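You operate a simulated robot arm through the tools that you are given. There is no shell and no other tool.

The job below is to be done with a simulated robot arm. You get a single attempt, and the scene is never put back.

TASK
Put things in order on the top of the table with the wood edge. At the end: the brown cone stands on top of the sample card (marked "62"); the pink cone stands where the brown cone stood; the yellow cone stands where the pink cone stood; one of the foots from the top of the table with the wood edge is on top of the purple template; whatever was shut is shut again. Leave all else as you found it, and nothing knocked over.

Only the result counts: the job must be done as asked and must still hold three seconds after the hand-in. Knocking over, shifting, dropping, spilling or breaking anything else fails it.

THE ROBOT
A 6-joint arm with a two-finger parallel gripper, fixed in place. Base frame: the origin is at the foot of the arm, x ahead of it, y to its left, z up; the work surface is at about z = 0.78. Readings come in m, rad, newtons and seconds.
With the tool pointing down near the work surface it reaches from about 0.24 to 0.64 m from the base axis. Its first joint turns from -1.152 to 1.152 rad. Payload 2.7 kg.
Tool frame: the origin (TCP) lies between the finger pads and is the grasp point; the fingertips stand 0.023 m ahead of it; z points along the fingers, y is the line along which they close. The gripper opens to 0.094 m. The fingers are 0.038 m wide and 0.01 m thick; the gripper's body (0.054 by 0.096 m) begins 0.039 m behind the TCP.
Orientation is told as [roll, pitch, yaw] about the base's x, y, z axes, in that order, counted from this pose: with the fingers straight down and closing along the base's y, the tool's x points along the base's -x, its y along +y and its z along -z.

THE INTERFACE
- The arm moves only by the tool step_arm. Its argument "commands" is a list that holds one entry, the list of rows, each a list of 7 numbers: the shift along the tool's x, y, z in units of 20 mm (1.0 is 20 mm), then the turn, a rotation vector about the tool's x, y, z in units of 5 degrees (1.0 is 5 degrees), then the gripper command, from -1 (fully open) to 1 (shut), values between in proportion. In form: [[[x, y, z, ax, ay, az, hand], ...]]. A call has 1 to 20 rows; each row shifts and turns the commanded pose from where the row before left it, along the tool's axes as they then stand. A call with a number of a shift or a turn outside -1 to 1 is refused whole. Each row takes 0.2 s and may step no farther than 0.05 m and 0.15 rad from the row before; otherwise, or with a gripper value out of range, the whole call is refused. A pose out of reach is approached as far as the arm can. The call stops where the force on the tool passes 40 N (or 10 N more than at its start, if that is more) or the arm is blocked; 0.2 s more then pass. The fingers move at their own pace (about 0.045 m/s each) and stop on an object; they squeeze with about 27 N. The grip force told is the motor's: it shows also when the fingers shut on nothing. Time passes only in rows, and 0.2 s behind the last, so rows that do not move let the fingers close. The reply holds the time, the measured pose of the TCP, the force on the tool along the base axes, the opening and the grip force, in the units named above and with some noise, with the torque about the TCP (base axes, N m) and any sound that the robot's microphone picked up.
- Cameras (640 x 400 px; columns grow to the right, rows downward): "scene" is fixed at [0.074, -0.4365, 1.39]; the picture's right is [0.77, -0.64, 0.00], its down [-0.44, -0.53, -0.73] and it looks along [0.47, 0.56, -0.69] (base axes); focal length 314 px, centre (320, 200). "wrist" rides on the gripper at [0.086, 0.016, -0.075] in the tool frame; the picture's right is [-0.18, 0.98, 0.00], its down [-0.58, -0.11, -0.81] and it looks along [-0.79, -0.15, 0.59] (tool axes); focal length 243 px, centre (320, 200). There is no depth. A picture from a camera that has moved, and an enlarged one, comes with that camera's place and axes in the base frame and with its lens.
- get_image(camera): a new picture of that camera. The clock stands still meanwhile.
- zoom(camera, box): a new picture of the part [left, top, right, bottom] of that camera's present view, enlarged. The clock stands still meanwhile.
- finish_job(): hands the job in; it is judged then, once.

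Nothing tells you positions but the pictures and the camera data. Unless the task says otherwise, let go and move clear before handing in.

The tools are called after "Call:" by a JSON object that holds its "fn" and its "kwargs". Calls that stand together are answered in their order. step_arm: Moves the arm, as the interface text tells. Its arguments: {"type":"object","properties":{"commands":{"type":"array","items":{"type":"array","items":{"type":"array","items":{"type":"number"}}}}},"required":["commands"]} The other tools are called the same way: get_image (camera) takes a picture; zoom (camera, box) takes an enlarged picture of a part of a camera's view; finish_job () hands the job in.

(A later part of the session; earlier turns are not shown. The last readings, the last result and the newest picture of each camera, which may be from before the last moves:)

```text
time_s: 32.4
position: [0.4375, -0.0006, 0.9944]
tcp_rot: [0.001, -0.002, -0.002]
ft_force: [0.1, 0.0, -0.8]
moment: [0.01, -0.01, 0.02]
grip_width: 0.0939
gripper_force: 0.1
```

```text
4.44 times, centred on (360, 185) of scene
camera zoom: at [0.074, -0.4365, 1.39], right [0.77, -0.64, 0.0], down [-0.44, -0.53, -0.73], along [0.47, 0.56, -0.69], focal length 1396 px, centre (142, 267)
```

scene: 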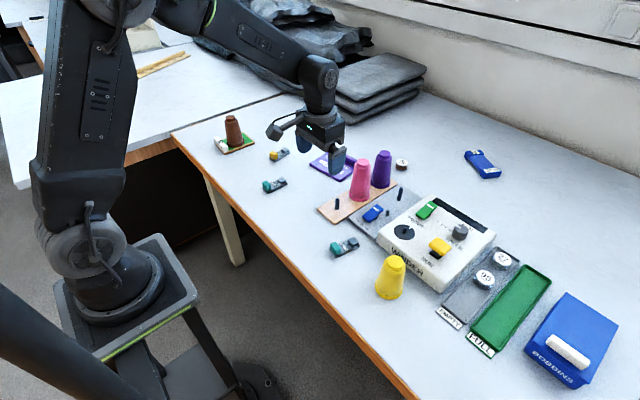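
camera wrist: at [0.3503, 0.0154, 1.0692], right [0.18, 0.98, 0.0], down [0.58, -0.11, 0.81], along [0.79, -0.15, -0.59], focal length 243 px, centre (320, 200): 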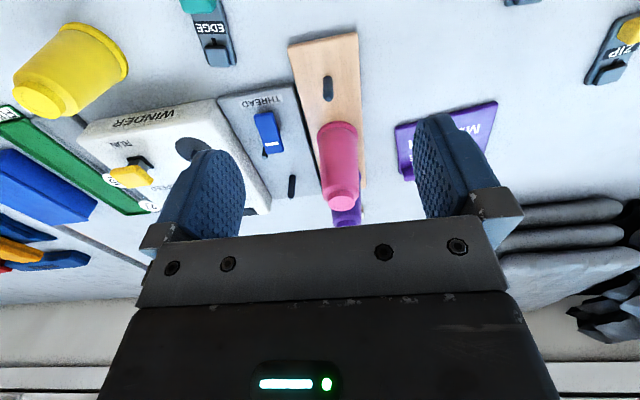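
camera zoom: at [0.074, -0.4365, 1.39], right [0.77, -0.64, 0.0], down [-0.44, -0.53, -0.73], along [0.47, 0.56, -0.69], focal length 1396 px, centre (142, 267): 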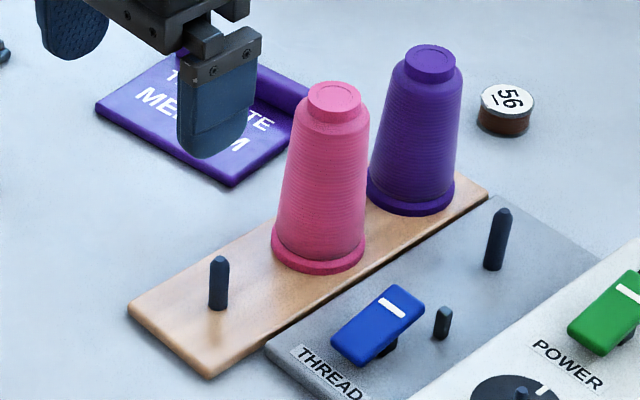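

The free peg is at about (0.4955, -0.0025), 4 cm tall, and pink stands at about (0.581, -0.0025) with its top near z 0.906. I'll hover over pink and check the alignment before gripping its neck.

Call:
{"fn": "step_arm", "kwargs": {"commands": [[[-0.5, -0.1, 0, 0, 0, 0, -1], [-0.9, 0, 0, 0, 0, 0, -1], [-0.9, 0, 0, 0, 0, 0, -1], [-0.9, 0, 0, 0, 0, 0, -1], [-0.9, 0, 0, 0, 0, 0, -1], [-0.9, 0, 0, 0, 0, 0, -1], [-0.9, 0, 0, 0, 0, 0, -1], [-0.8, 0, 0, 0, 0, 0, -1], [-0.4, 0, 0, 0, 0, 0, -1], [0, 0, 0.5, 0, 0, 0, -1], [0, 0, 0.7, 0, 0, 0, -1], [0, 0, 0.5, 0, 0, 0, -1], [0, 0, 0, 0, 0, 0, -1], [0, 0, 0, 0, 0, 0, -1]]]}}

Call:
{"fn": "get_image", "kwargs": {"camera": "wrist"}}

Call:
{"fn": "zoom", "kwargs": {"camera": "scene", "box": [310, 120, 430, 220]}}

```text
time_s: 35.4
position: [0.5794, -0.0032, 0.9605]
tcp_rot: [0.001, -0.003, 0.0]
ft_force: [0.1, -0.6, 0.3]
moment: [-0.03, 0.0, 0.01]
grip_width: 0.0941
gripper_force: 0.0
```

```text
taken
camera wrist: at [0.492, 0.0138, 1.0356], right [0.18, 0.98, 0.0], down [0.58, -0.11, 0.81], along [0.79, -0.15, -0.59], focal length 243 px, centre (320, 200)
```

wrist: 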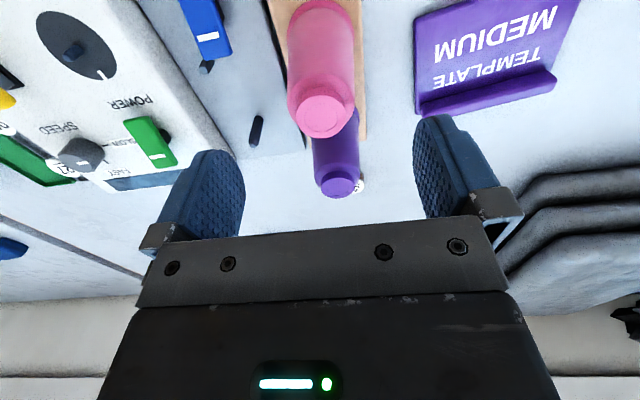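

```text
4.00 times, centred on (370, 170) of scene
camera zoom: at [0.074, -0.4365, 1.39], right [0.77, -0.64, 0.0], down [-0.44, -0.53, -0.73], along [0.47, 0.56, -0.69], focal length 1256 px, centre (120, 320)
```

zoom: 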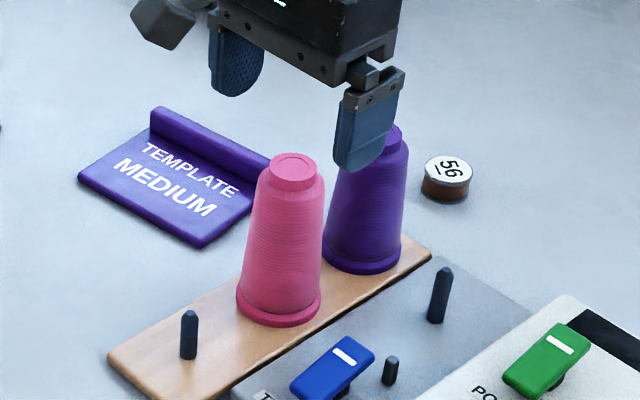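

Pink is at (0.580, -0.002), well centred. I'll descend so the fingertips reach the neck, and check with a picture.

Call:
{"fn": "step_arm", "kwargs": {"commands": [[[0, 0.04, 0.5, 0, 0, 0, -1], [0, 0, 0.7, 0, 0, 0, -1], [0, 0, 0.6, 0, 0, 0, -1], [0, 0, 0.3, 0, 0, 0, -1], [0, 0, 0, 0, 0, 0, -1], [0, 0, 0, 0, 0, 0, -0.4], [0, 0, 0, 0, 0, 0, -0.1], [0, 0, 0, 0, 0, 0, -0.1], [0, 0, 0, 0, 0, 0, -0.1]]]}}

Call:
{"fn": "zoom", "kwargs": {"camera": "wrist", "box": [220, 40, 420, 240]}}

Call:
{"fn": "zoom", "kwargs": {"camera": "scene", "box": [330, 120, 410, 190]}}

```text
time_s: 37.4
position: [0.5791, -0.002, 0.9199]
tcp_rot: [0.002, -0.002, -0.001]
ft_force: [0.0, 0.2, 0.5]
moment: [0.0, -0.02, -0.02]
grip_width: 0.0518
gripper_force: 0.0
```

```text
2.00 times, centred on (320, 140) of wrist
camera zoom: at [0.4919, 0.0146, 0.9942], right [0.18, 0.98, 0.0], down [0.58, -0.11, 0.81], along [0.79, -0.15, -0.59], focal length 485 px, centre (320, 320)
```

zoom: 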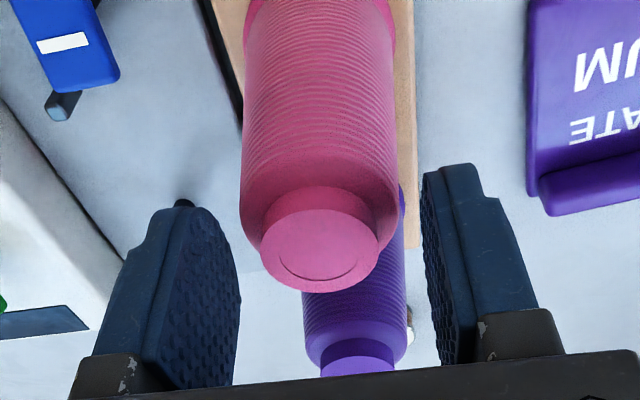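

```text
5.71 times, centred on (370, 155) of scene
camera zoom: at [0.074, -0.4365, 1.39], right [0.77, -0.64, 0.0], down [-0.44, -0.53, -0.73], along [0.47, 0.56, -0.69], focal length 1795 px, centre (34, 457)
```

zoom: 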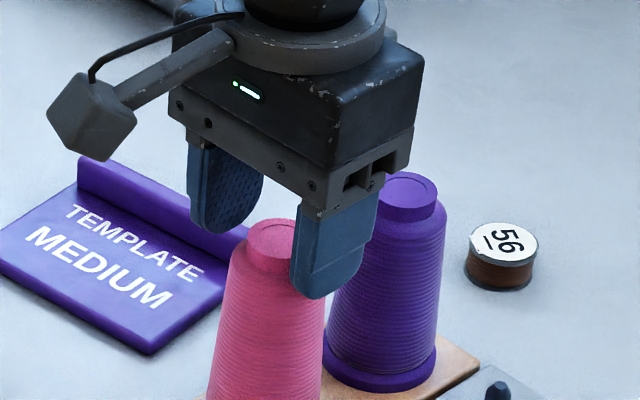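

The neck is between the pads. I'll drop 3 mm more and close on the neck.

Call:
{"fn": "step_arm", "kwargs": {"commands": [[[0, 0, 0.15, 0, 0, 0, -0.1], [0, 0, 0, 0, 0, 0, -0.1], [0, 0, 0, 0, 0, 0, 0.2], [0, 0, 0, 0, 0, 0, 1], [0, 0, 0, 0, 0, 0, 1], [0, 0, 0, 0, 0, 0, 1], [0, 0, 0, 0, 0, 0, 1]]]}}

Call:
{"fn": "zoom", "kwargs": {"camera": "wrist", "box": [220, 40, 420, 240]}}

Call:
{"fn": "zoom", "kwargs": {"camera": "scene", "box": [330, 120, 410, 190]}}

```text
time_s: 39.0
position: [0.5797, -0.0013, 0.9165]
tcp_rot: [0.002, -0.002, 0.001]
ft_force: [0.1, -1.3, 1.6]
moment: [-0.07, -0.07, -0.02]
grip_width: 0.0426
gripper_force: 26.9
```

```text
2.00 times, centred on (320, 140) of wrist
camera zoom: at [0.4923, 0.0147, 0.9912], right [0.18, 0.98, 0.0], down [0.58, -0.11, 0.81], along [0.79, -0.15, -0.59], focal length 485 px, centre (320, 320)
```

zoom: 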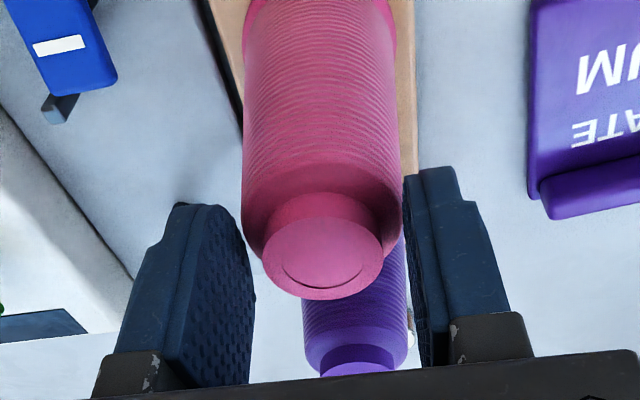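

```text
5.71 times, centred on (370, 155) of scene
camera zoom: at [0.074, -0.4365, 1.39], right [0.77, -0.64, 0.0], down [-0.44, -0.53, -0.73], along [0.47, 0.56, -0.69], focal length 1795 px, centre (34, 457)
```

zoom: 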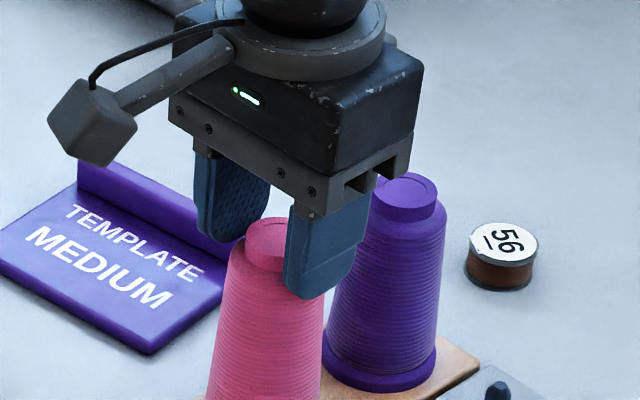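

The fingertips landed on the shoulder's edge (width 0.0426). I'll open a little, rise 4 mm, and close on the neck proper.

Call:
{"fn": "step_arm", "kwargs": {"commands": [[[0, 0, 0, 0, 0, 0, 0], [0, 0, 0, 0, 0, 0, -0.1], [0, 0, -0.22, 0, 0, 0, -0.1], [0, 0, 0, 0, 0, 0, -0.1], [0, 0, 0, 0, 0, 0, 0.2], [0, 0, 0, 0, 0, 0, 1], [0, 0, 0, 0, 0, 0, 1], [0, 0, 0, 0, 0, 0, 1], [0, 0, 0, 0, 0, 0, 1]]]}}

Call:
{"fn": "zoom", "kwargs": {"camera": "wrist", "box": [220, 40, 420, 240]}}

Call:
{"fn": "zoom", "kwargs": {"camera": "scene", "box": [330, 120, 410, 190]}}

```text
time_s: 41.0
position: [0.5802, -0.0026, 0.9212]
tcp_rot: [0.001, -0.001, 0.0]
ft_force: [-0.8, -1.3, 3.4]
moment: [-0.03, 0.06, 0.01]
grip_width: 0.0421
gripper_force: 26.9
```

```text
2.00 times, centred on (320, 140) of wrist
camera zoom: at [0.4926, 0.0146, 0.9961], right [0.18, 0.98, 0.0], down [0.58, -0.11, 0.81], along [0.79, -0.15, -0.59], focal length 485 px, centre (320, 320)
```

zoom: 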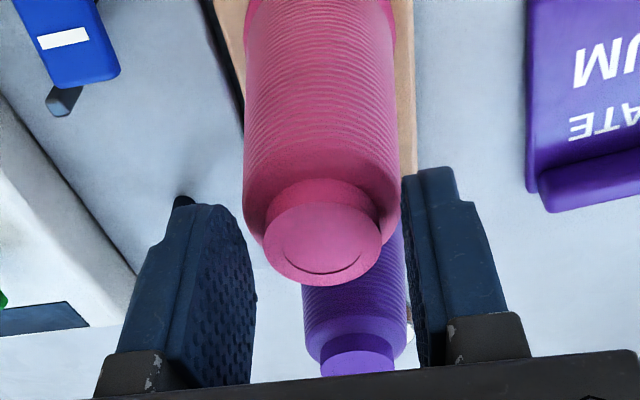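

```text
5.71 times, centred on (370, 155) of scene
camera zoom: at [0.0739, -0.4365, 1.39], right [0.77, -0.64, 0.0], down [-0.44, -0.53, -0.73], along [0.47, 0.56, -0.69], focal length 1795 px, centre (34, 457)
```

zoom: 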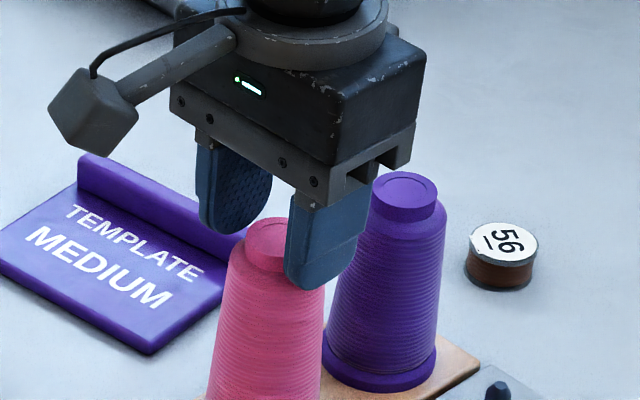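

The collision body reaches nearly to the top, so the neck is too short to grip well. I'll use the deeper body grip instead (as low as the palm allows), as with brown, and lift slowly.

Call:
{"fn": "step_arm", "kwargs": {"commands": [[[0, 0, 0, 0, 0, 0, -0.2], [0, 0, 0, 0, 0, 0, -0.4], [0, 0, 0, 0, 0, 0, -0.4], [0, 0, 0.6, 0, 0, 0, -0.4], [0, 0, 0.7, 0, 0, 0, -0.4], [0, 0, 0.6, 0, 0, 0, -0.4], [0, 0, 0.4, 0, 0, 0, -0.4], [0, 0, 0, 0, 0, 0, -0.4], [0, 0, 0, 0, 0, 0, -0.4]]]}}

Call:
{"fn": "zoom", "kwargs": {"camera": "wrist", "box": [220, 40, 420, 240]}}

Call:
{"fn": "zoom", "kwargs": {"camera": "scene", "box": [320, 120, 410, 210]}}

```text
time_s: 43.0
position: [0.5798, -0.0032, 0.8752]
tcp_rot: [0.002, -0.004, -0.001]
ft_force: [-0.5, -0.4, -0.6]
moment: [-0.01, 0.01, -0.03]
grip_width: 0.0656
gripper_force: 0.1
```

```text
2.00 times, centred on (320, 140) of wrist
camera zoom: at [0.4931, 0.0145, 0.9501], right [0.18, 0.98, 0.0], down [0.58, -0.11, 0.81], along [0.79, -0.15, -0.59], focal length 485 px, centre (320, 320)
```

zoom: 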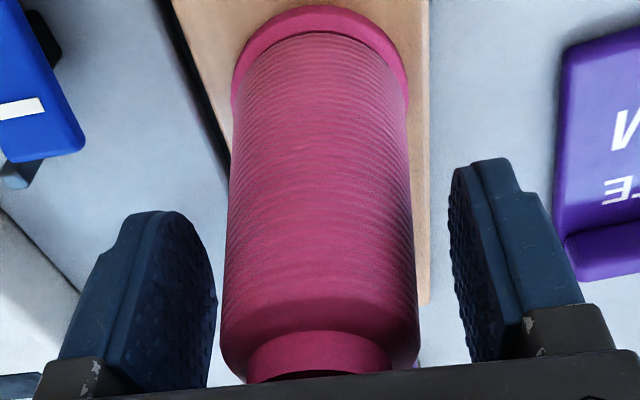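

```text
4.44 times, centred on (365, 165) of scene
camera zoom: at [0.074, -0.4365, 1.39], right [0.77, -0.64, 0.0], down [-0.44, -0.53, -0.73], along [0.47, 0.56, -0.69], focal length 1396 px, centre (120, 356)
```

zoom: 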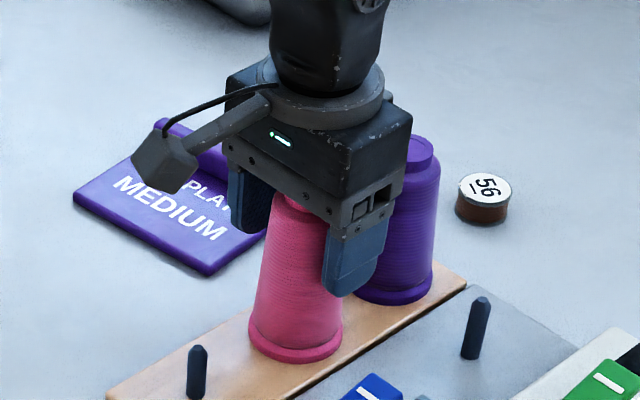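

Pink is between the pads. I'll close, then lift slowly by about 1 cm and check for slip.

Call:
{"fn": "step_arm", "kwargs": {"commands": [[[0, 0, 0, 0, 0, 0, 0.2], [0, 0, 0, 0, 0, 0, 1], [0, 0, 0, 0, 0, 0, 1], [0, 0, 0, 0, 0, 0, 1], [0, 0, 0, 0, 0, 0, 1]]]}}

Call:
{"fn": "step_arm", "kwargs": {"commands": [[[0, 0, -0.1, 0, 0, 0, 1], [0, 0, -0.1, 0, 0, 0, 1], [0, 0, -0.1, 0, 0, 0, 1], [0, 0, -0.1, 0, 0, 0, 1], [0, 0, -0.1, 0, 0, 0, 1]]]}}

Call:
{"fn": "zoom", "kwargs": {"camera": "wrist", "box": [220, 40, 420, 240]}}

Call:
{"fn": "zoom", "kwargs": {"camera": "scene", "box": [320, 120, 410, 210]}}

```text
time_s: 44.2
position: [0.5805, -0.0013, 0.8751]
tcp_rot: [0.001, -0.003, 0.002]
ft_force: [0.1, -0.9, 0.1]
moment: [0.01, 0.0, -0.01]
grip_width: 0.0493
gripper_force: 27.0
```

```text
time_s: 45.4
position: [0.58, -0.0026, 0.8852]
tcp_rot: [0.003, -0.004, 0.001]
ft_force: [-0.2, 0.1, -1.3]
moment: [0.0, -0.05, 0.01]
grip_width: 0.0492
gripper_force: 27.2
```

```text
2.00 times, centred on (320, 140) of wrist
camera zoom: at [0.493, 0.0147, 0.9597], right [0.18, 0.98, 0.0], down [0.58, -0.11, 0.81], along [0.79, -0.15, -0.59], focal length 485 px, centre (320, 320)
```

zoom: 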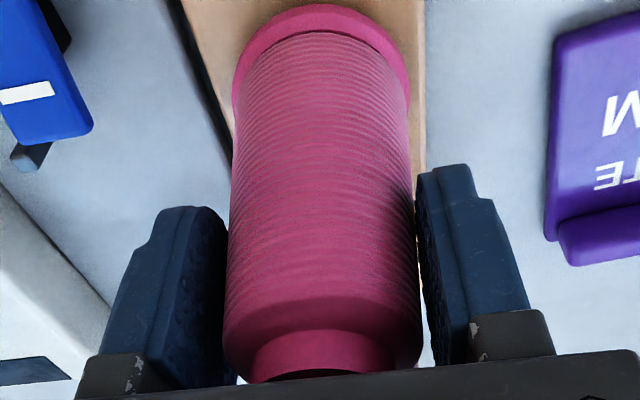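

```text
4.44 times, centred on (365, 165) of scene
camera zoom: at [0.074, -0.4365, 1.39], right [0.77, -0.64, 0.0], down [-0.44, -0.53, -0.73], along [0.47, 0.56, -0.69], focal length 1396 px, centre (120, 356)
```

zoom: 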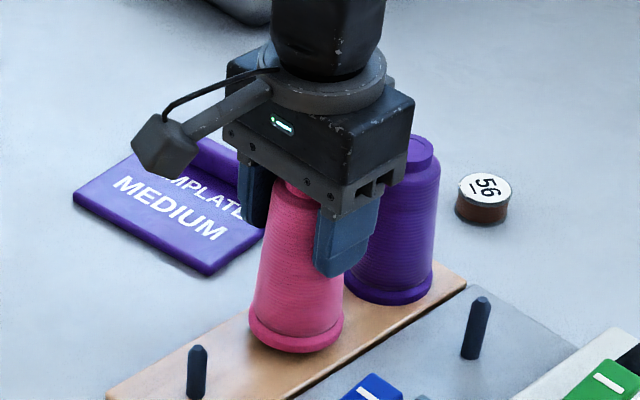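

No slip at this slower pace — the cone rises with the gripper. I'll keep lifting slowly until it clears the peg.

Call:
{"fn": "step_arm", "kwargs": {"commands": [[[0, 0, -0.1, 0, 0, 0, 1], [0, 0, -0.1, 0, 0, 0, 1], [0, 0, -0.1, 0, 0, 0, 1], [0, 0, -0.1, 0, 0, 0, 1], [0, 0, -0.1, 0, 0, 0, 1], [0, 0, -0.1, 0, 0, 0, 1], [0, 0, -0.1, 0, 0, 0, 1], [0, 0, -0.1, 0, 0, 0, 1], [0, 0, -0.1, 0, 0, 0, 1], [0, 0, -0.1, 0, 0, 0, 1], [0, 0, -0.1, 0, 0, 0, 1], [0, 0, -0.1, 0, 0, 0, 1]]]}}

Call:
{"fn": "zoom", "kwargs": {"camera": "scene", "box": [320, 120, 410, 210]}}

```text
time_s: 48.0
position: [0.5796, -0.0019, 0.9079]
tcp_rot: [0.002, -0.003, 0.0]
ft_force: [-0.1, 0.1, -1.3]
moment: [0.0, -0.01, -0.01]
grip_width: 0.0493
gripper_force: 27.3
```

```text
4.44 times, centred on (365, 165) of scene
camera zoom: at [0.074, -0.4365, 1.39], right [0.77, -0.64, 0.0], down [-0.44, -0.53, -0.73], along [0.47, 0.56, -0.69], focal length 1396 px, centre (120, 356)
```

zoom: 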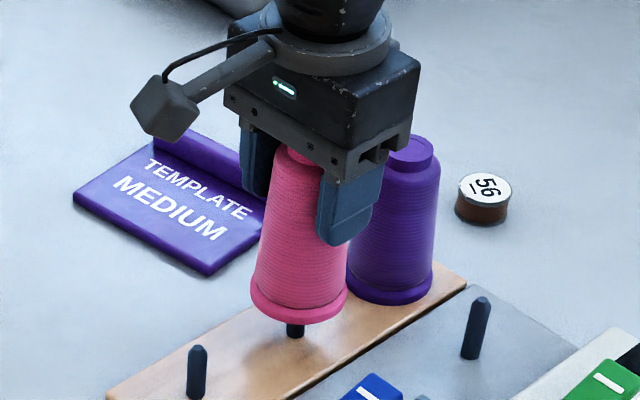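

Still no slip. Continuing to lift until it is clear of the peg.

Call:
{"fn": "step_arm", "kwargs": {"commands": [[[0, 0, -0.1, 0, 0, 0, 1], [0, 0, -0.1, 0, 0, 0, 1], [0, 0, -0.12, 0, 0, 0, 1], [0, 0, -0.12, 0, 0, 0, 1], [0, 0, -0.15, 0, 0, 0, 1], [0, 0, -0.15, 0, 0, 0, 1], [0, 0, -0.2, 0, 0, 0, 1], [0, 0, -0.2, 0, 0, 0, 1], [0, 0, -0.2, 0, 0, 0, 1], [0, 0, -0.2, 0, 0, 0, 1], [0, 0, 0, 0, 0, 0, 1], [0, 0, 0, 0, 0, 0, 1]]]}}

Call:
{"fn": "zoom", "kwargs": {"camera": "scene", "box": [320, 120, 410, 210]}}

Call:
{"fn": "get_image", "kwargs": {"camera": "wrist"}}

```text
time_s: 50.6
position: [0.5799, -0.003, 0.9407]
tcp_rot: [0.002, -0.003, 0.001]
ft_force: [-0.6, 0.8, -1.8]
moment: [0.02, -0.03, -0.01]
grip_width: 0.0491
gripper_force: 26.7
```

```text
4.44 times, centred on (365, 165) of scene
camera zoom: at [0.074, -0.4365, 1.39], right [0.77, -0.64, 0.0], down [-0.44, -0.53, -0.73], along [0.47, 0.56, -0.69], focal length 1396 px, centre (120, 356)
```

zoom: 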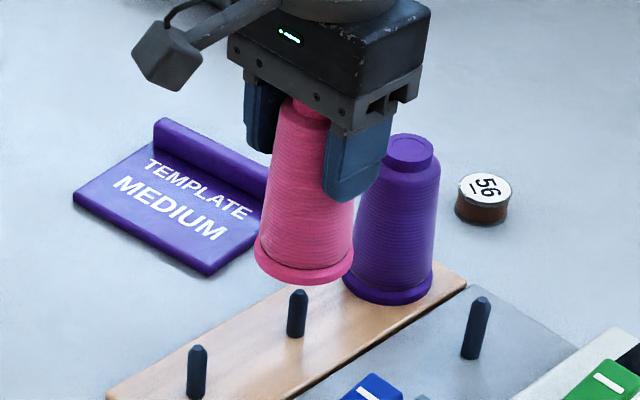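

```text
taken
camera wrist: at [0.4928, 0.0145, 1.0143], right [0.18, 0.98, 0.0], down [0.58, -0.11, 0.81], along [0.79, -0.15, -0.59], focal length 243 px, centre (320, 200)
```

wrist: 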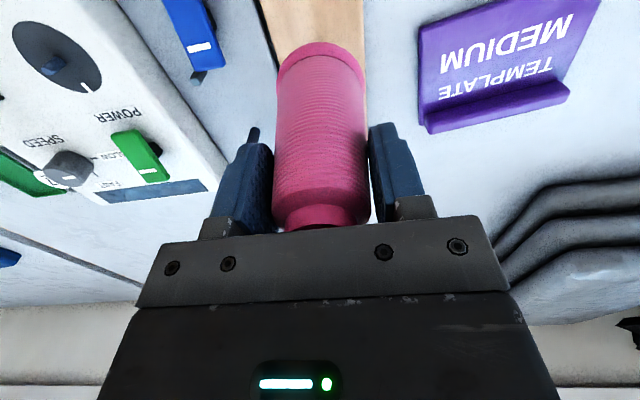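

Pink is lifted clear with no slip, and both pegs are visible. I'll zoom in to measure the peg spacing accurately.

Call:
{"fn": "zoom", "kwargs": {"camera": "scene", "box": [325, 185, 405, 235]}}

Call:
{"fn": "zoom", "kwargs": {"camera": "scene", "box": [340, 160, 420, 210]}}

```text
8.00 times, centred on (365, 210) of scene
camera zoom: at [0.074, -0.4365, 1.39], right [0.77, -0.64, 0.0], down [-0.44, -0.53, -0.73], along [0.47, 0.56, -0.69], focal length 2513 px, centre (-40, 120)
```

zoom: 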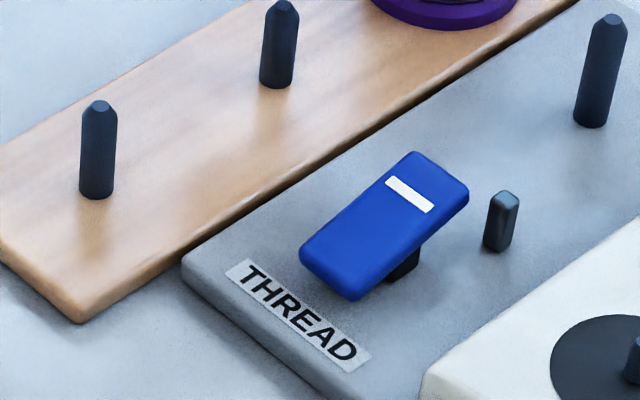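

```text
8.00 times, centred on (380, 185) of scene
camera zoom: at [0.074, -0.4365, 1.39], right [0.77, -0.64, 0.0], down [-0.44, -0.53, -0.73], along [0.47, 0.56, -0.69], focal length 2513 px, centre (-160, 320)
```

zoom: 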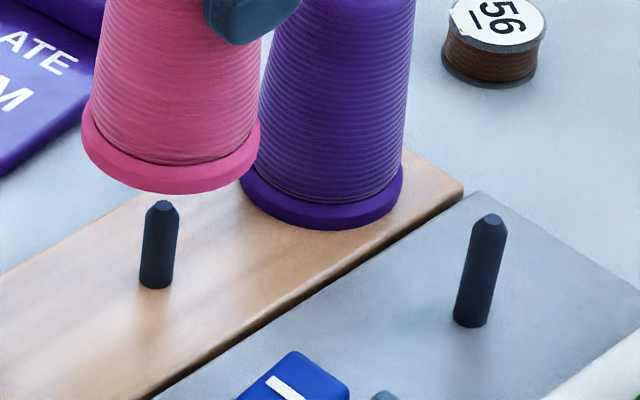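

The peg positions come out at x≈0.4956 and x≈0.5805 (spacing 0.085), same y. I'll shift pink by -0.085 in x above the brown cone's old peg.

Call:
{"fn": "step_arm", "kwargs": {"commands": [[[0.25, 0, 0, 0, 0, 0, 1], [0.5, 0, 0, 0, 0, 0, 1], [0.5, 0, 0, 0, 0, 0, 1], [0.5, 0, 0, 0, 0, 0, 1], [0.5, 0, 0, 0, 0, 0, 1], [0.5, 0, 0, 0, 0, 0, 1], [0.5, 0, 0, 0, 0, 0, 1], [0.5, 0, 0, 0, 0, 0, 1], [0.3, 0, 0, 0, 0, 0, 1], [0.2, 0, 0, 0, 0, 0, 1], [0, 0, 0, 0, 0, 0, 1], [0, 0, 0, 0, 0, 0, 1]]]}}

Call:
{"fn": "zoom", "kwargs": {"camera": "scene", "box": [300, 140, 400, 220]}}

Call:
{"fn": "get_image", "kwargs": {"camera": "wrist"}}

```text
time_s: 53.2
position: [0.4938, -0.0028, 0.9399]
tcp_rot: [0.002, -0.002, 0.0]
ft_force: [0.2, 0.0, -2.0]
moment: [-0.03, 0.0, -0.01]
grip_width: 0.0487
gripper_force: 27.1
```

```text
5.00 times, centred on (350, 180) of scene
camera zoom: at [0.074, -0.4365, 1.39], right [0.77, -0.64, 0.0], down [-0.44, -0.53, -0.73], along [0.47, 0.56, -0.69], focal length 1570 px, centre (170, 300)
```

zoom: 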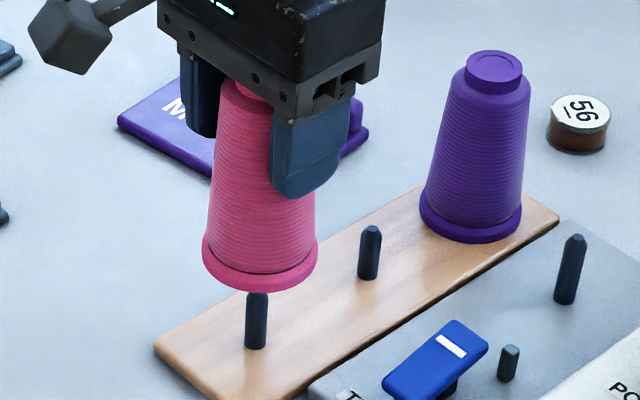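

```text
taken
camera wrist: at [0.4075, 0.0146, 1.0142], right [0.18, 0.98, 0.0], down [0.58, -0.11, 0.81], along [0.79, -0.15, -0.59], focal length 243 px, centre (320, 200)
```

wrist: 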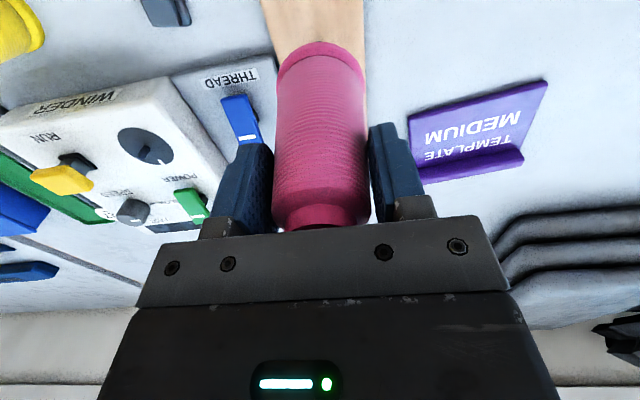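

The flange of pink projects right over the peg (expected vs. observed within a pixel). I'll lower gently toward the peg tip.

Call:
{"fn": "step_arm", "kwargs": {"commands": [[[0, 0, 0.2, 0, 0, 0, 1], [0, 0, 0.2, 0, 0, 0, 1], [0, 0, 0.2, 0, 0, 0, 1], [0, 0, 0.2, 0, 0, 0, 1], [0, 0, 0.15, 0, 0, 0, 1], [0, 0, 0.1, 0, 0, 0, 1], [0, 0, 0.1, 0, 0, 0, 1], [0, 0, 0, 0, 0, 0, 1]]]}}

Call:
{"fn": "step_arm", "kwargs": {"commands": [[[0, 0, 0.1, 0, 0, 0, 1], [0, 0, 0.1, 0, 0, 0, 1], [0, 0, 0.1, 0, 0, 0, 1]]]}}

Call:
{"fn": "zoom", "kwargs": {"camera": "scene", "box": [300, 140, 400, 220]}}

```text
time_s: 55.0
position: [0.4947, -0.002, 0.916]
tcp_rot: [0.001, -0.003, 0.001]
ft_force: [-0.2, -0.2, -1.6]
moment: [0.02, -0.01, 0.01]
grip_width: 0.0492
gripper_force: 27.3
```

```text
time_s: 55.8
position: [0.4948, -0.0016, 0.9095]
tcp_rot: [0.002, -0.004, 0.0]
ft_force: [0.1, 0.6, -2.6]
moment: [0.0, 0.03, -0.02]
grip_width: 0.0489
gripper_force: 27.4
```

```text
5.00 times, centred on (350, 180) of scene
camera zoom: at [0.074, -0.4365, 1.39], right [0.77, -0.64, 0.0], down [-0.44, -0.53, -0.73], along [0.47, 0.56, -0.69], focal length 1570 px, centre (170, 300)
```

zoom: 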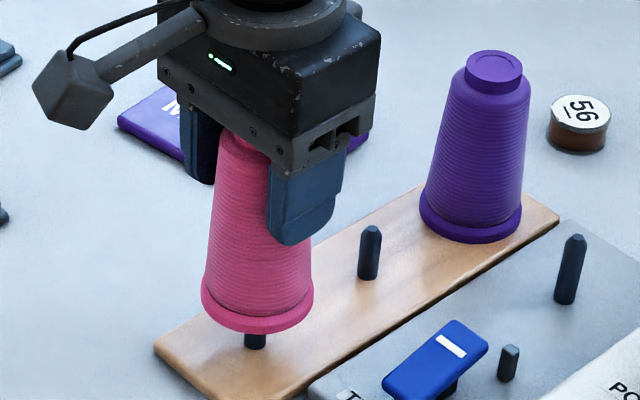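

No contact force though the base is already below the peg tip, so the peg is inside the cone. I'll continue down slowly.

Call:
{"fn": "step_arm", "kwargs": {"commands": [[[0, 0, 0.1, 0, 0, 0, 1], [0, 0, 0.1, 0, 0, 0, 1], [0, 0, 0.1, 0, 0, 0, 1], [0, 0, 0.1, 0, 0, 0, 1], [0, 0, 0.1, 0, 0, 0, 1]]]}}

Call:
{"fn": "step_arm", "kwargs": {"commands": [[[0, 0, 0.1, 0, 0, 0, 1], [0, 0, 0.1, 0, 0, 0, 1], [0, 0, 0.1, 0, 0, 0, 1], [0, 0, 0.1, 0, 0, 0, 1], [0, 0, 0.1, 0, 0, 0, 1]]]}}

Call:
{"fn": "zoom", "kwargs": {"camera": "scene", "box": [300, 140, 400, 220]}}

```text
time_s: 57.0
position: [0.4939, -0.0022, 0.9004]
tcp_rot: [0.002, -0.003, 0.001]
ft_force: [-0.8, 0.0, -2.4]
moment: [-0.02, 0.01, 0.0]
grip_width: 0.0492
gripper_force: 27.6
```

```text
time_s: 58.2
position: [0.4947, -0.0005, 0.8897]
tcp_rot: [0.002, -0.002, 0.001]
ft_force: [0.0, -0.4, -1.8]
moment: [-0.02, 0.02, 0.01]
grip_width: 0.0492
gripper_force: 26.9
```

```text
5.00 times, centred on (350, 180) of scene
camera zoom: at [0.074, -0.4365, 1.39], right [0.77, -0.64, 0.0], down [-0.44, -0.53, -0.73], along [0.47, 0.56, -0.69], focal length 1570 px, centre (170, 300)
```

zoom: 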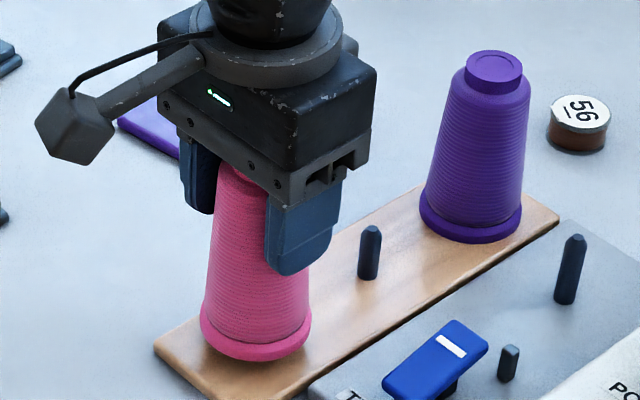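

About 14 mm remain. I'll continue down slowly and then feel for contact.

Call:
{"fn": "step_arm", "kwargs": {"commands": [[[0, 0, 0.1, 0, 0, 0, 1], [0, 0, 0.1, 0, 0, 0, 1], [0, 0, 0.1, 0, 0, 0, 1], [0, 0, 0.1, 0, 0, 0, 1], [0, 0, 0.1, 0, 0, 0, 1], [0, 0, 0, 0, 0, 0, 1]]]}}

Call:
{"fn": "step_arm", "kwargs": {"commands": [[[0, 0, 0.1, 0, 0, 0, 1], [0, 0, 0.07, 0, 0, 0, 1], [0, 0, 0, 0, 0, 0, 1]]]}}

```text
time_s: 59.6
position: [0.4951, -0.0031, 0.8806]
tcp_rot: [0.001, -0.003, 0.001]
ft_force: [-0.9, -0.2, -1.4]
moment: [0.0, 0.01, -0.03]
grip_width: 0.0491
gripper_force: 27.2
```

```text
time_s: 60.4
position: [0.4948, -0.0011, 0.8765]
tcp_rot: [0.003, -0.003, -0.001]
ft_force: [0.5, -1.3, -1.8]
moment: [-0.03, 0.01, -0.01]
grip_width: 0.0492
gripper_force: 27.3
```

Call:
{"fn": "step_arm", "kwargs": {"commands": [[[0, 0, 0.05, 0, 0, 0, 1], [0, 0, 0, 0, 0, 0, 1]]]}}

Call:
{"fn": "step_arm", "kwargs": {"commands": [[[0, 0, 0.05, 0, 0, 0, 1], [0, 0, 0, 0, 0, 0, 1]]]}}

Call:
{"fn": "zoom", "kwargs": {"camera": "scene", "box": [310, 160, 390, 220]}}

```text
time_s: 61.0
position: [0.4945, -0.0023, 0.8761]
tcp_rot: [0.003, -0.005, 0.001]
ft_force: [-1.9, 1.0, 3.1]
moment: [0.21, 0.06, 0.04]
grip_width: 0.0492
gripper_force: 26.5
```

```text
time_s: 61.6
position: [0.495, -0.0024, 0.8756]
tcp_rot: [0.0, -0.005, 0.001]
ft_force: [-12.8, -3.1, 25.8]
moment: [0.01, 0.53, 0.07]
grip_width: 0.0493
gripper_force: 27.1
```

```text
6.67 times, centred on (350, 190) of scene
camera zoom: at [0.0733, -0.4365, 1.39], right [0.77, -0.64, 0.0], down [-0.44, -0.53, -0.73], along [0.47, 0.56, -0.69], focal length 2094 px, centre (120, 267)
```

zoom: 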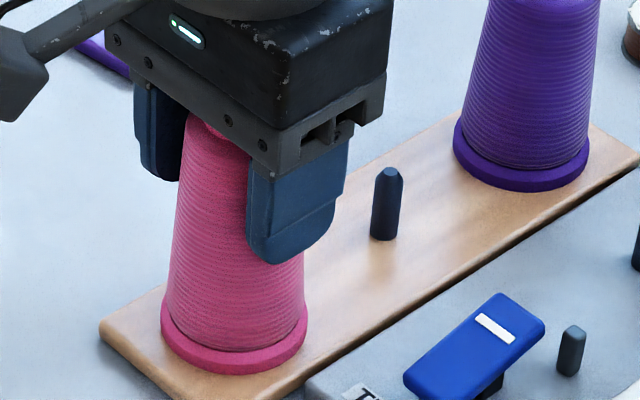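

Pink is seated on the board (contact 26 N). I'll relieve the pressure, open, and rise straight up.

Call:
{"fn": "step_arm", "kwargs": {"commands": [[[0, 0, -0.06, 0, 0, 0, 1], [0, 0, 0, 0, 0, 0, 1], [0, 0, 0, 0, 0, 0, -0.3], [0, 0, 0, 0, 0, 0, -0.4], [0, 0, 0, 0, 0, 0, -0.4]]]}}

Call:
{"fn": "zoom", "kwargs": {"camera": "scene", "box": [310, 160, 390, 220]}}

Call:
{"fn": "zoom", "kwargs": {"camera": "wrist", "box": [220, 40, 420, 240]}}

```text
time_s: 62.8
position: [0.495, -0.0015, 0.8764]
tcp_rot: [0.003, -0.002, 0.0]
ft_force: [0.1, 0.7, 0.4]
moment: [-0.01, 0.04, -0.01]
grip_width: 0.0661
gripper_force: 0.0
```

```text
6.67 times, centred on (350, 190) of scene
camera zoom: at [0.074, -0.4365, 1.39], right [0.77, -0.64, 0.0], down [-0.44, -0.53, -0.73], along [0.47, 0.56, -0.69], focal length 2094 px, centre (120, 267)
```

zoom: 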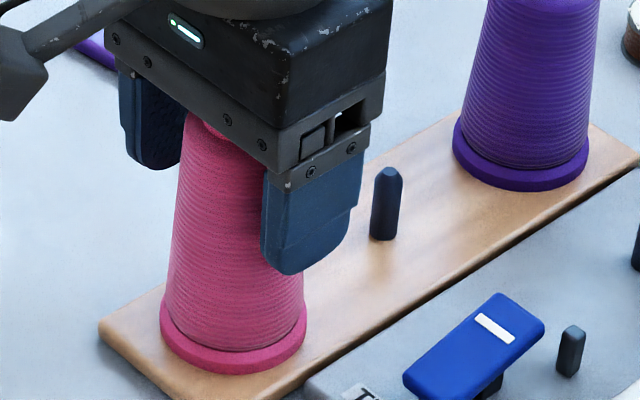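

```text
2.00 times, centred on (320, 140) of wrist
camera zoom: at [0.4078, 0.0147, 0.9505], right [0.18, 0.98, 0.0], down [0.58, -0.11, 0.81], along [0.79, -0.15, -0.59], focal length 485 px, centre (320, 320)
```

zoom: 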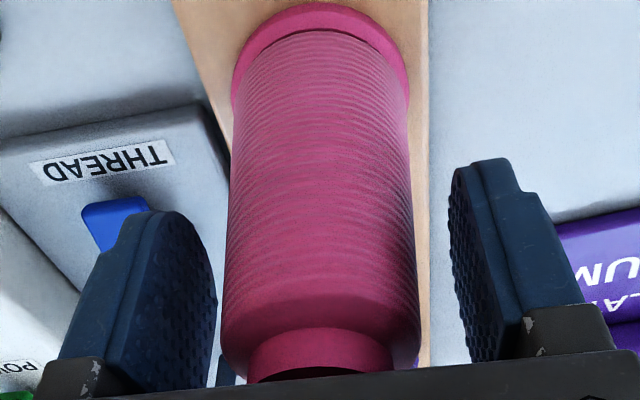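

Pink stands upright on the brown cone's former peg. I'll rise and travel to hover near the yellow cone.

Call:
{"fn": "step_arm", "kwargs": {"commands": [[[0, 0, -0.2, 0, 0, 0, -0.4], [0, 0, -0.5, 0, 0, 0, -0.4], [0, 0, -0.9, 0, 0, 0, -0.6], [0, 0, -1, 0, 0, 0, -1], [0, 0, -1, 0, 0, 0, -1], [0, 0, -1, 0, 0, 0, -1], [0, 0, -0.8, 0, 0, 0, -1], [0.2, -0.5, 0, 0, 0, 0, -1], [0.35, -1, 0, 0, 0, 0, -1], [0.35, -1, 0, 0, 0, 0, -1], [0.35, -1, 0, 0, 0, 0, -1], [0.35, -1, 0, 0, 0, 0, -1], [0.35, -1, 0, 0, 0, 0, -1], [0.35, -1, 0, 0, 0, 0, -1], [0.35, -1, 0, 0, 0, 0, -1], [0.35, -1, 0, 0, 0, 0, -1], [0.35, -1, 0, 0, 0, 0, -1], [0.35, -1, 0, 0, 0, 0, -1], [0.35, -1, 0, 0, 0, 0, -1], [0.2, -0.7, 0, 0, 0, 0, -1]]]}}

Call:
{"fn": "step_arm", "kwargs": {"commands": [[[0, -0.3, 0, 0, 0, 0, -1], [0, 0, 0, 0, 0, 0, -1], [0, 0, 0, 0, 0, 0, -1]]]}}

Call:
{"fn": "get_image", "kwargs": {"camera": "wrist"}}

Call:
{"fn": "get_image", "kwargs": {"camera": "scene"}}

```text
time_s: 67.0
position: [0.4089, -0.2478, 0.9829]
tcp_rot: [0.001, -0.002, -0.001]
ft_force: [0.6, 0.3, -0.2]
moment: [0.01, -0.01, 0.01]
grip_width: 0.094
gripper_force: 0.1
```

```text
time_s: 67.8
position: [0.4096, -0.2535, 0.9837]
tcp_rot: [0.002, -0.004, 0.001]
ft_force: [-0.1, 1.1, 0.1]
moment: [-0.01, 0.02, 0.0]
grip_width: 0.0942
gripper_force: 0.0
```

```text
taken
camera wrist: at [0.3227, -0.2356, 1.0582], right [0.18, 0.98, 0.0], down [0.58, -0.11, 0.81], along [0.79, -0.15, -0.59], focal length 243 px, centre (320, 200)
```

wrist: 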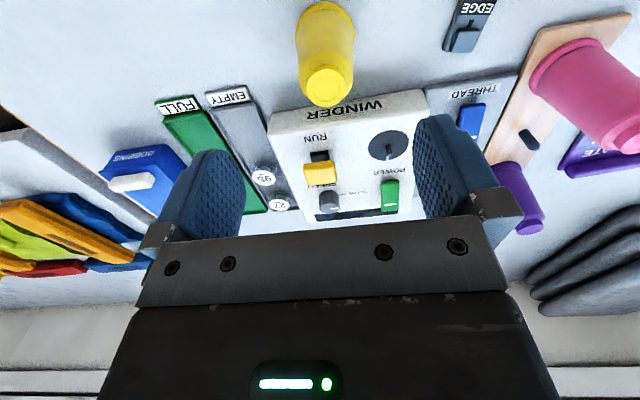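

```text
taken
```

scene: 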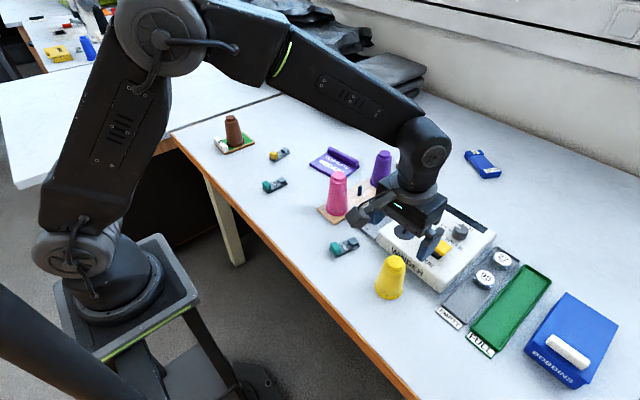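

Pink's placement looks good. Now I'll zoom in on the yellow cone from both cameras to locate it precisely next to the winder.

Call:
{"fn": "zoom", "kwargs": {"camera": "wrist", "box": [260, 0, 400, 120]}}

Call:
{"fn": "zoom", "kwargs": {"camera": "scene", "box": [350, 230, 450, 310]}}

```text
3.33 times, centred on (330, 60) of wrist
camera zoom: at [0.3227, -0.2356, 1.0582], right [0.18, 0.98, 0.0], down [0.58, -0.11, 0.81], along [0.79, -0.15, -0.59], focal length 809 px, centre (287, 667)
```

zoom: 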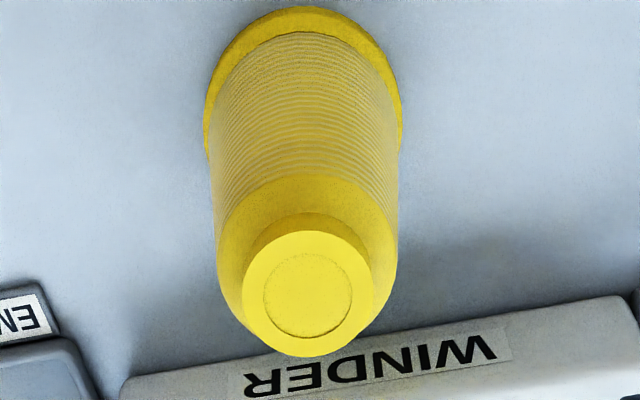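

```text
5.00 times, centred on (400, 270) of scene
camera zoom: at [0.074, -0.4365, 1.39], right [0.77, -0.64, 0.0], down [-0.44, -0.53, -0.73], along [0.47, 0.56, -0.69], focal length 1570 px, centre (-80, -150)
```

zoom: 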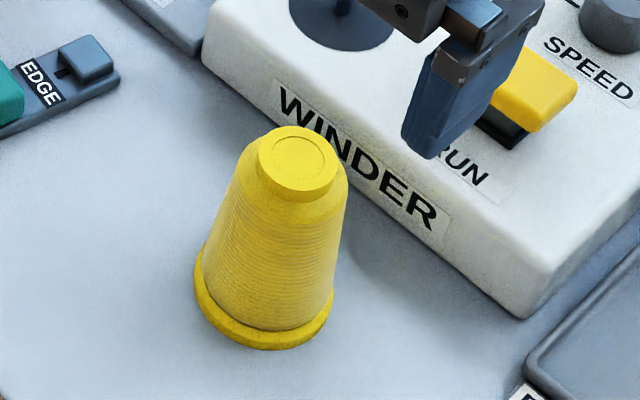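

The yellow cone's axis is near (0.422, -0.2505), top at z≈0.88, and the winder's front is at x≈0.50, so there is room. I'll descend around it with the gripper open.

Call:
{"fn": "step_arm", "kwargs": {"commands": [[[-0.31, 0.1, 0.5, 0, 0, 0, -1], [-0.31, 0.05, 0.9, 0, 0, 0, -1], [0, 0, 0.9, 0, 0, 0, -1], [0, 0, 0.9, 0, 0, 0, -1], [0, 0, 0.6, 0, 0, 0, -1], [0, 0, 0.3, 0, 0, 0, -1], [0, 0, 0, 0, 0, 0, -1], [0, 0, 0, 0, 0, 0, -1]]]}}

Call:
{"fn": "get_image", "kwargs": {"camera": "wrist"}}

Call:
{"fn": "zoom", "kwargs": {"camera": "scene", "box": [340, 200, 460, 310]}}

```text
time_s: 69.6
position: [0.4228, -0.2484, 0.9022]
tcp_rot: [0.001, -0.004, 0.001]
ft_force: [0.4, 0.2, 0.4]
moment: [0.0, -0.01, -0.02]
grip_width: 0.094
gripper_force: 0.1
```

```text
taken
camera wrist: at [0.3356, -0.2317, 0.977], right [0.18, 0.98, 0.0], down [0.58, -0.11, 0.81], along [0.79, -0.15, -0.59], focal length 243 px, centre (320, 200)
```

wrist: 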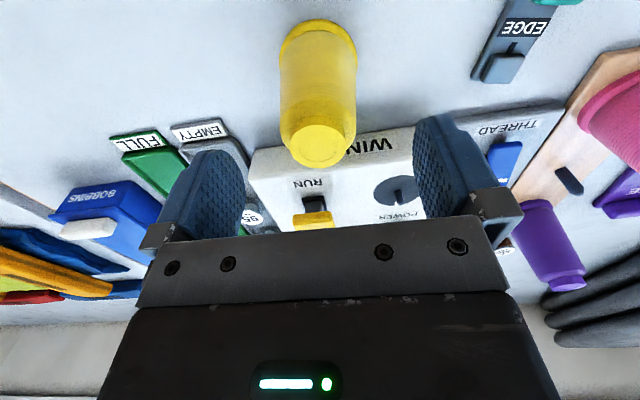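

```text
3.64 times, centred on (400, 255) of scene
camera zoom: at [0.074, -0.4365, 1.39], right [0.77, -0.64, 0.0], down [-0.44, -0.53, -0.73], along [0.47, 0.56, -0.69], focal length 1142 px, centre (29, 0)
```

zoom: 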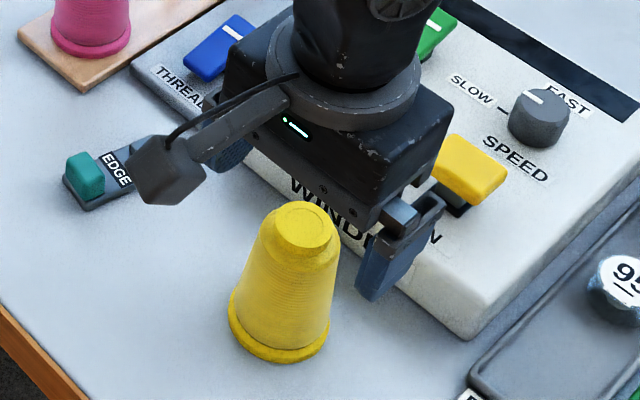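

Yellow is centred between the fingers. I'll lower to TCP z≈0.860, and close.

Call:
{"fn": "step_arm", "kwargs": {"commands": [[[0.05, 0, 0.6, 0, 0, 0, -1], [0, 0, 0.7, 0, 0, 0, -1], [0, 0, 0.5, 0, 0, 0, -1], [0, 0, 0.3, 0, 0, 0, -1], [0, 0, 0, 0, 0, 0, -1], [0, 0, 0, 0, 0, 0, -0.4], [0, 0, 0, 0, 0, 0, -0.4]]]}}

Call:
{"fn": "zoom", "kwargs": {"camera": "wrist", "box": [220, 40, 420, 240]}}

Call:
{"fn": "zoom", "kwargs": {"camera": "scene", "box": [340, 200, 460, 310]}}

```text
time_s: 71.2
position: [0.4208, -0.2492, 0.8598]
tcp_rot: [0.001, -0.003, 0.0]
ft_force: [-0.2, 0.5, 0.6]
moment: [0.0, 0.02, -0.01]
grip_width: 0.066
gripper_force: 0.0
```

```text
2.00 times, centred on (320, 140) of wrist
camera zoom: at [0.3339, -0.2318, 0.9349], right [0.18, 0.98, 0.0], down [0.58, -0.11, 0.81], along [0.79, -0.15, -0.59], focal length 485 px, centre (320, 320)
```

zoom: 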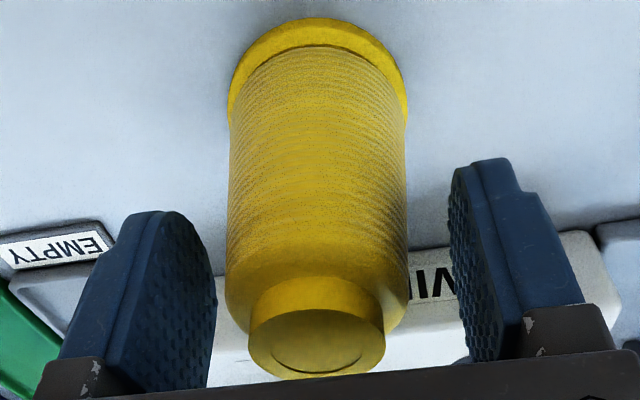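

```text
3.64 times, centred on (400, 255) of scene
camera zoom: at [0.074, -0.4365, 1.39], right [0.77, -0.64, 0.0], down [-0.44, -0.53, -0.73], along [0.47, 0.56, -0.69], focal length 1142 px, centre (29, 0)
```

zoom: 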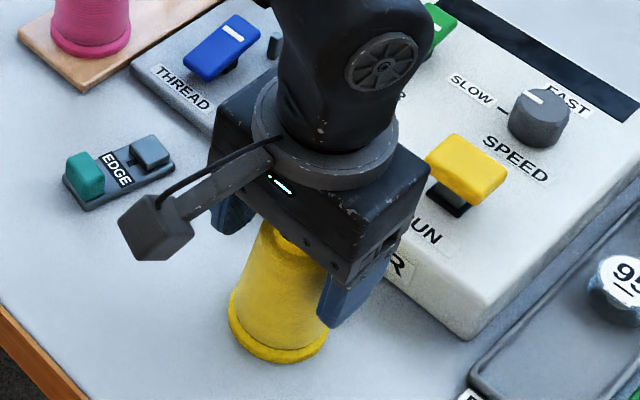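

Everything is aligned. I'll close on the yellow cone and lift it slowly by 1 cm.

Call:
{"fn": "step_arm", "kwargs": {"commands": [[[0, 0, 0, 0, 0, 0, 0.2], [0, 0, 0, 0, 0, 0, 1], [0, 0, 0, 0, 0, 0, 1], [0, 0, 0, 0, 0, 0, 1], [0, 0, 0, 0, 0, 0, 1]]]}}

Call:
{"fn": "step_arm", "kwargs": {"commands": [[[0, 0, -0.1, 0, 0, 0, 1], [0, 0, -0.1, 0, 0, 0, 1], [0, 0, -0.1, 0, 0, 0, 1], [0, 0, -0.1, 0, 0, 0, 1], [0, 0, -0.1, 0, 0, 0, 1]]]}}

Call:
{"fn": "zoom", "kwargs": {"camera": "wrist", "box": [220, 40, 420, 240]}}

Call:
{"fn": "zoom", "kwargs": {"camera": "scene", "box": [340, 200, 460, 310]}}

```text
time_s: 72.4
position: [0.421, -0.248, 0.8607]
tcp_rot: [0.002, -0.002, 0.0]
ft_force: [0.3, -0.8, 1.9]
moment: [-0.09, -0.01, -0.01]
grip_width: 0.0481
gripper_force: 26.9
```

```text
time_s: 73.6
position: [0.4213, -0.2483, 0.8704]
tcp_rot: [0.002, -0.004, 0.0]
ft_force: [0.0, 0.8, -0.9]
moment: [0.01, -0.01, -0.01]
grip_width: 0.0483
gripper_force: 27.4
```

```text
2.00 times, centred on (320, 140) of wrist
camera zoom: at [0.3336, -0.2318, 0.9439], right [0.18, 0.98, 0.0], down [0.58, -0.11, 0.81], along [0.79, -0.15, -0.59], focal length 485 px, centre (320, 320)
```

zoom: 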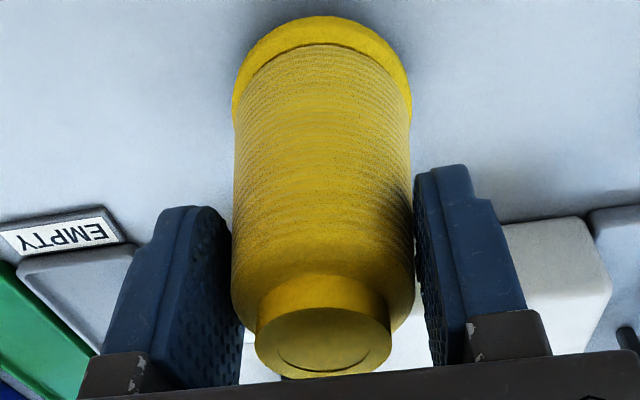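

```text
3.64 times, centred on (400, 255) of scene
camera zoom: at [0.074, -0.4365, 1.39], right [0.77, -0.64, 0.0], down [-0.44, -0.53, -0.73], along [0.47, 0.56, -0.69], focal length 1142 px, centre (29, 0)
```

zoom: 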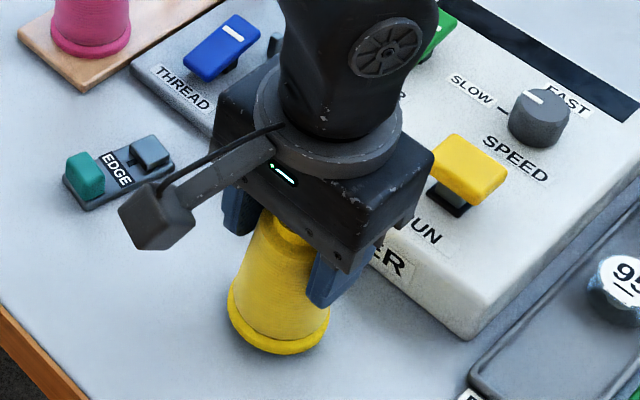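

Yellow is lifted without slipping. I'll raise it well above all obstacles before travelling.

Call:
{"fn": "step_arm", "kwargs": {"commands": [[[0, 0, -0.15, 0, 0, 0, 1], [0, 0, -0.25, 0, 0, 0, 1], [0, 0, -0.3, 0, 0, 0, 1], [0, 0, -0.3, 0, 0, 0, 1], [0, 0, -0.3, 0, 0, 0, 1], [0, 0, -0.3, 0, 0, 0, 1], [0, 0, -0.3, 0, 0, 0, 1], [0, 0, -0.3, 0, 0, 0, 1], [0, 0, -0.3, 0, 0, 0, 1], [0, 0, -0.3, 0, 0, 0, 1], [0, 0, -0.3, 0, 0, 0, 1], [0, 0, -0.3, 0, 0, 0, 1], [0, 0, -0.3, 0, 0, 0, 1], [0, 0, -0.3, 0, 0, 0, 1], [0, 0, -0.3, 0, 0, 0, 1], [0, 0, -0.3, 0, 0, 0, 1], [0, 0, -0.3, 0, 0, 0, 1], [0, 0, -0.2, 0, 0, 0, 1], [0, 0, 0, 0, 0, 0, 1]]]}}

Call:
{"fn": "get_image", "kwargs": {"camera": "scene"}}

Call:
{"fn": "zoom", "kwargs": {"camera": "wrist", "box": [220, 40, 420, 240]}}

```text
time_s: 77.6
position: [0.4211, -0.2486, 0.9723]
tcp_rot: [0.001, -0.004, 0.0]
ft_force: [-1.1, 0.2, -1.4]
moment: [0.0, -0.04, 0.02]
grip_width: 0.0482
gripper_force: 26.8
```

```text
taken
```

scene: 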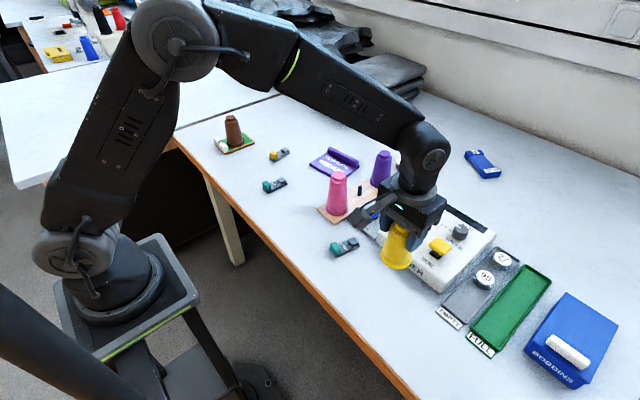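

```text
2.00 times, centred on (320, 140) of wrist
camera zoom: at [0.3335, -0.2313, 1.0461], right [0.18, 0.98, 0.0], down [0.58, -0.11, 0.81], along [0.79, -0.15, -0.59], focal length 485 px, centre (320, 320)
```

zoom: 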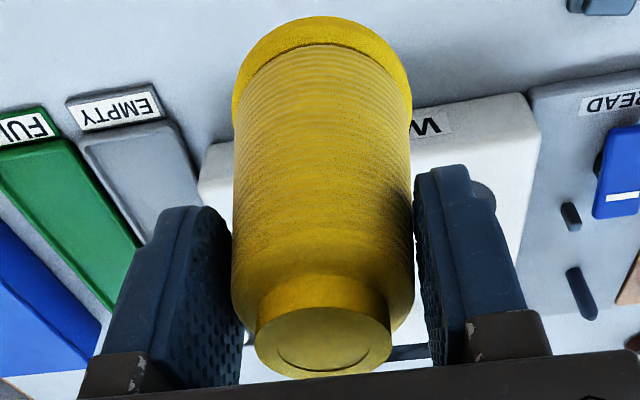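

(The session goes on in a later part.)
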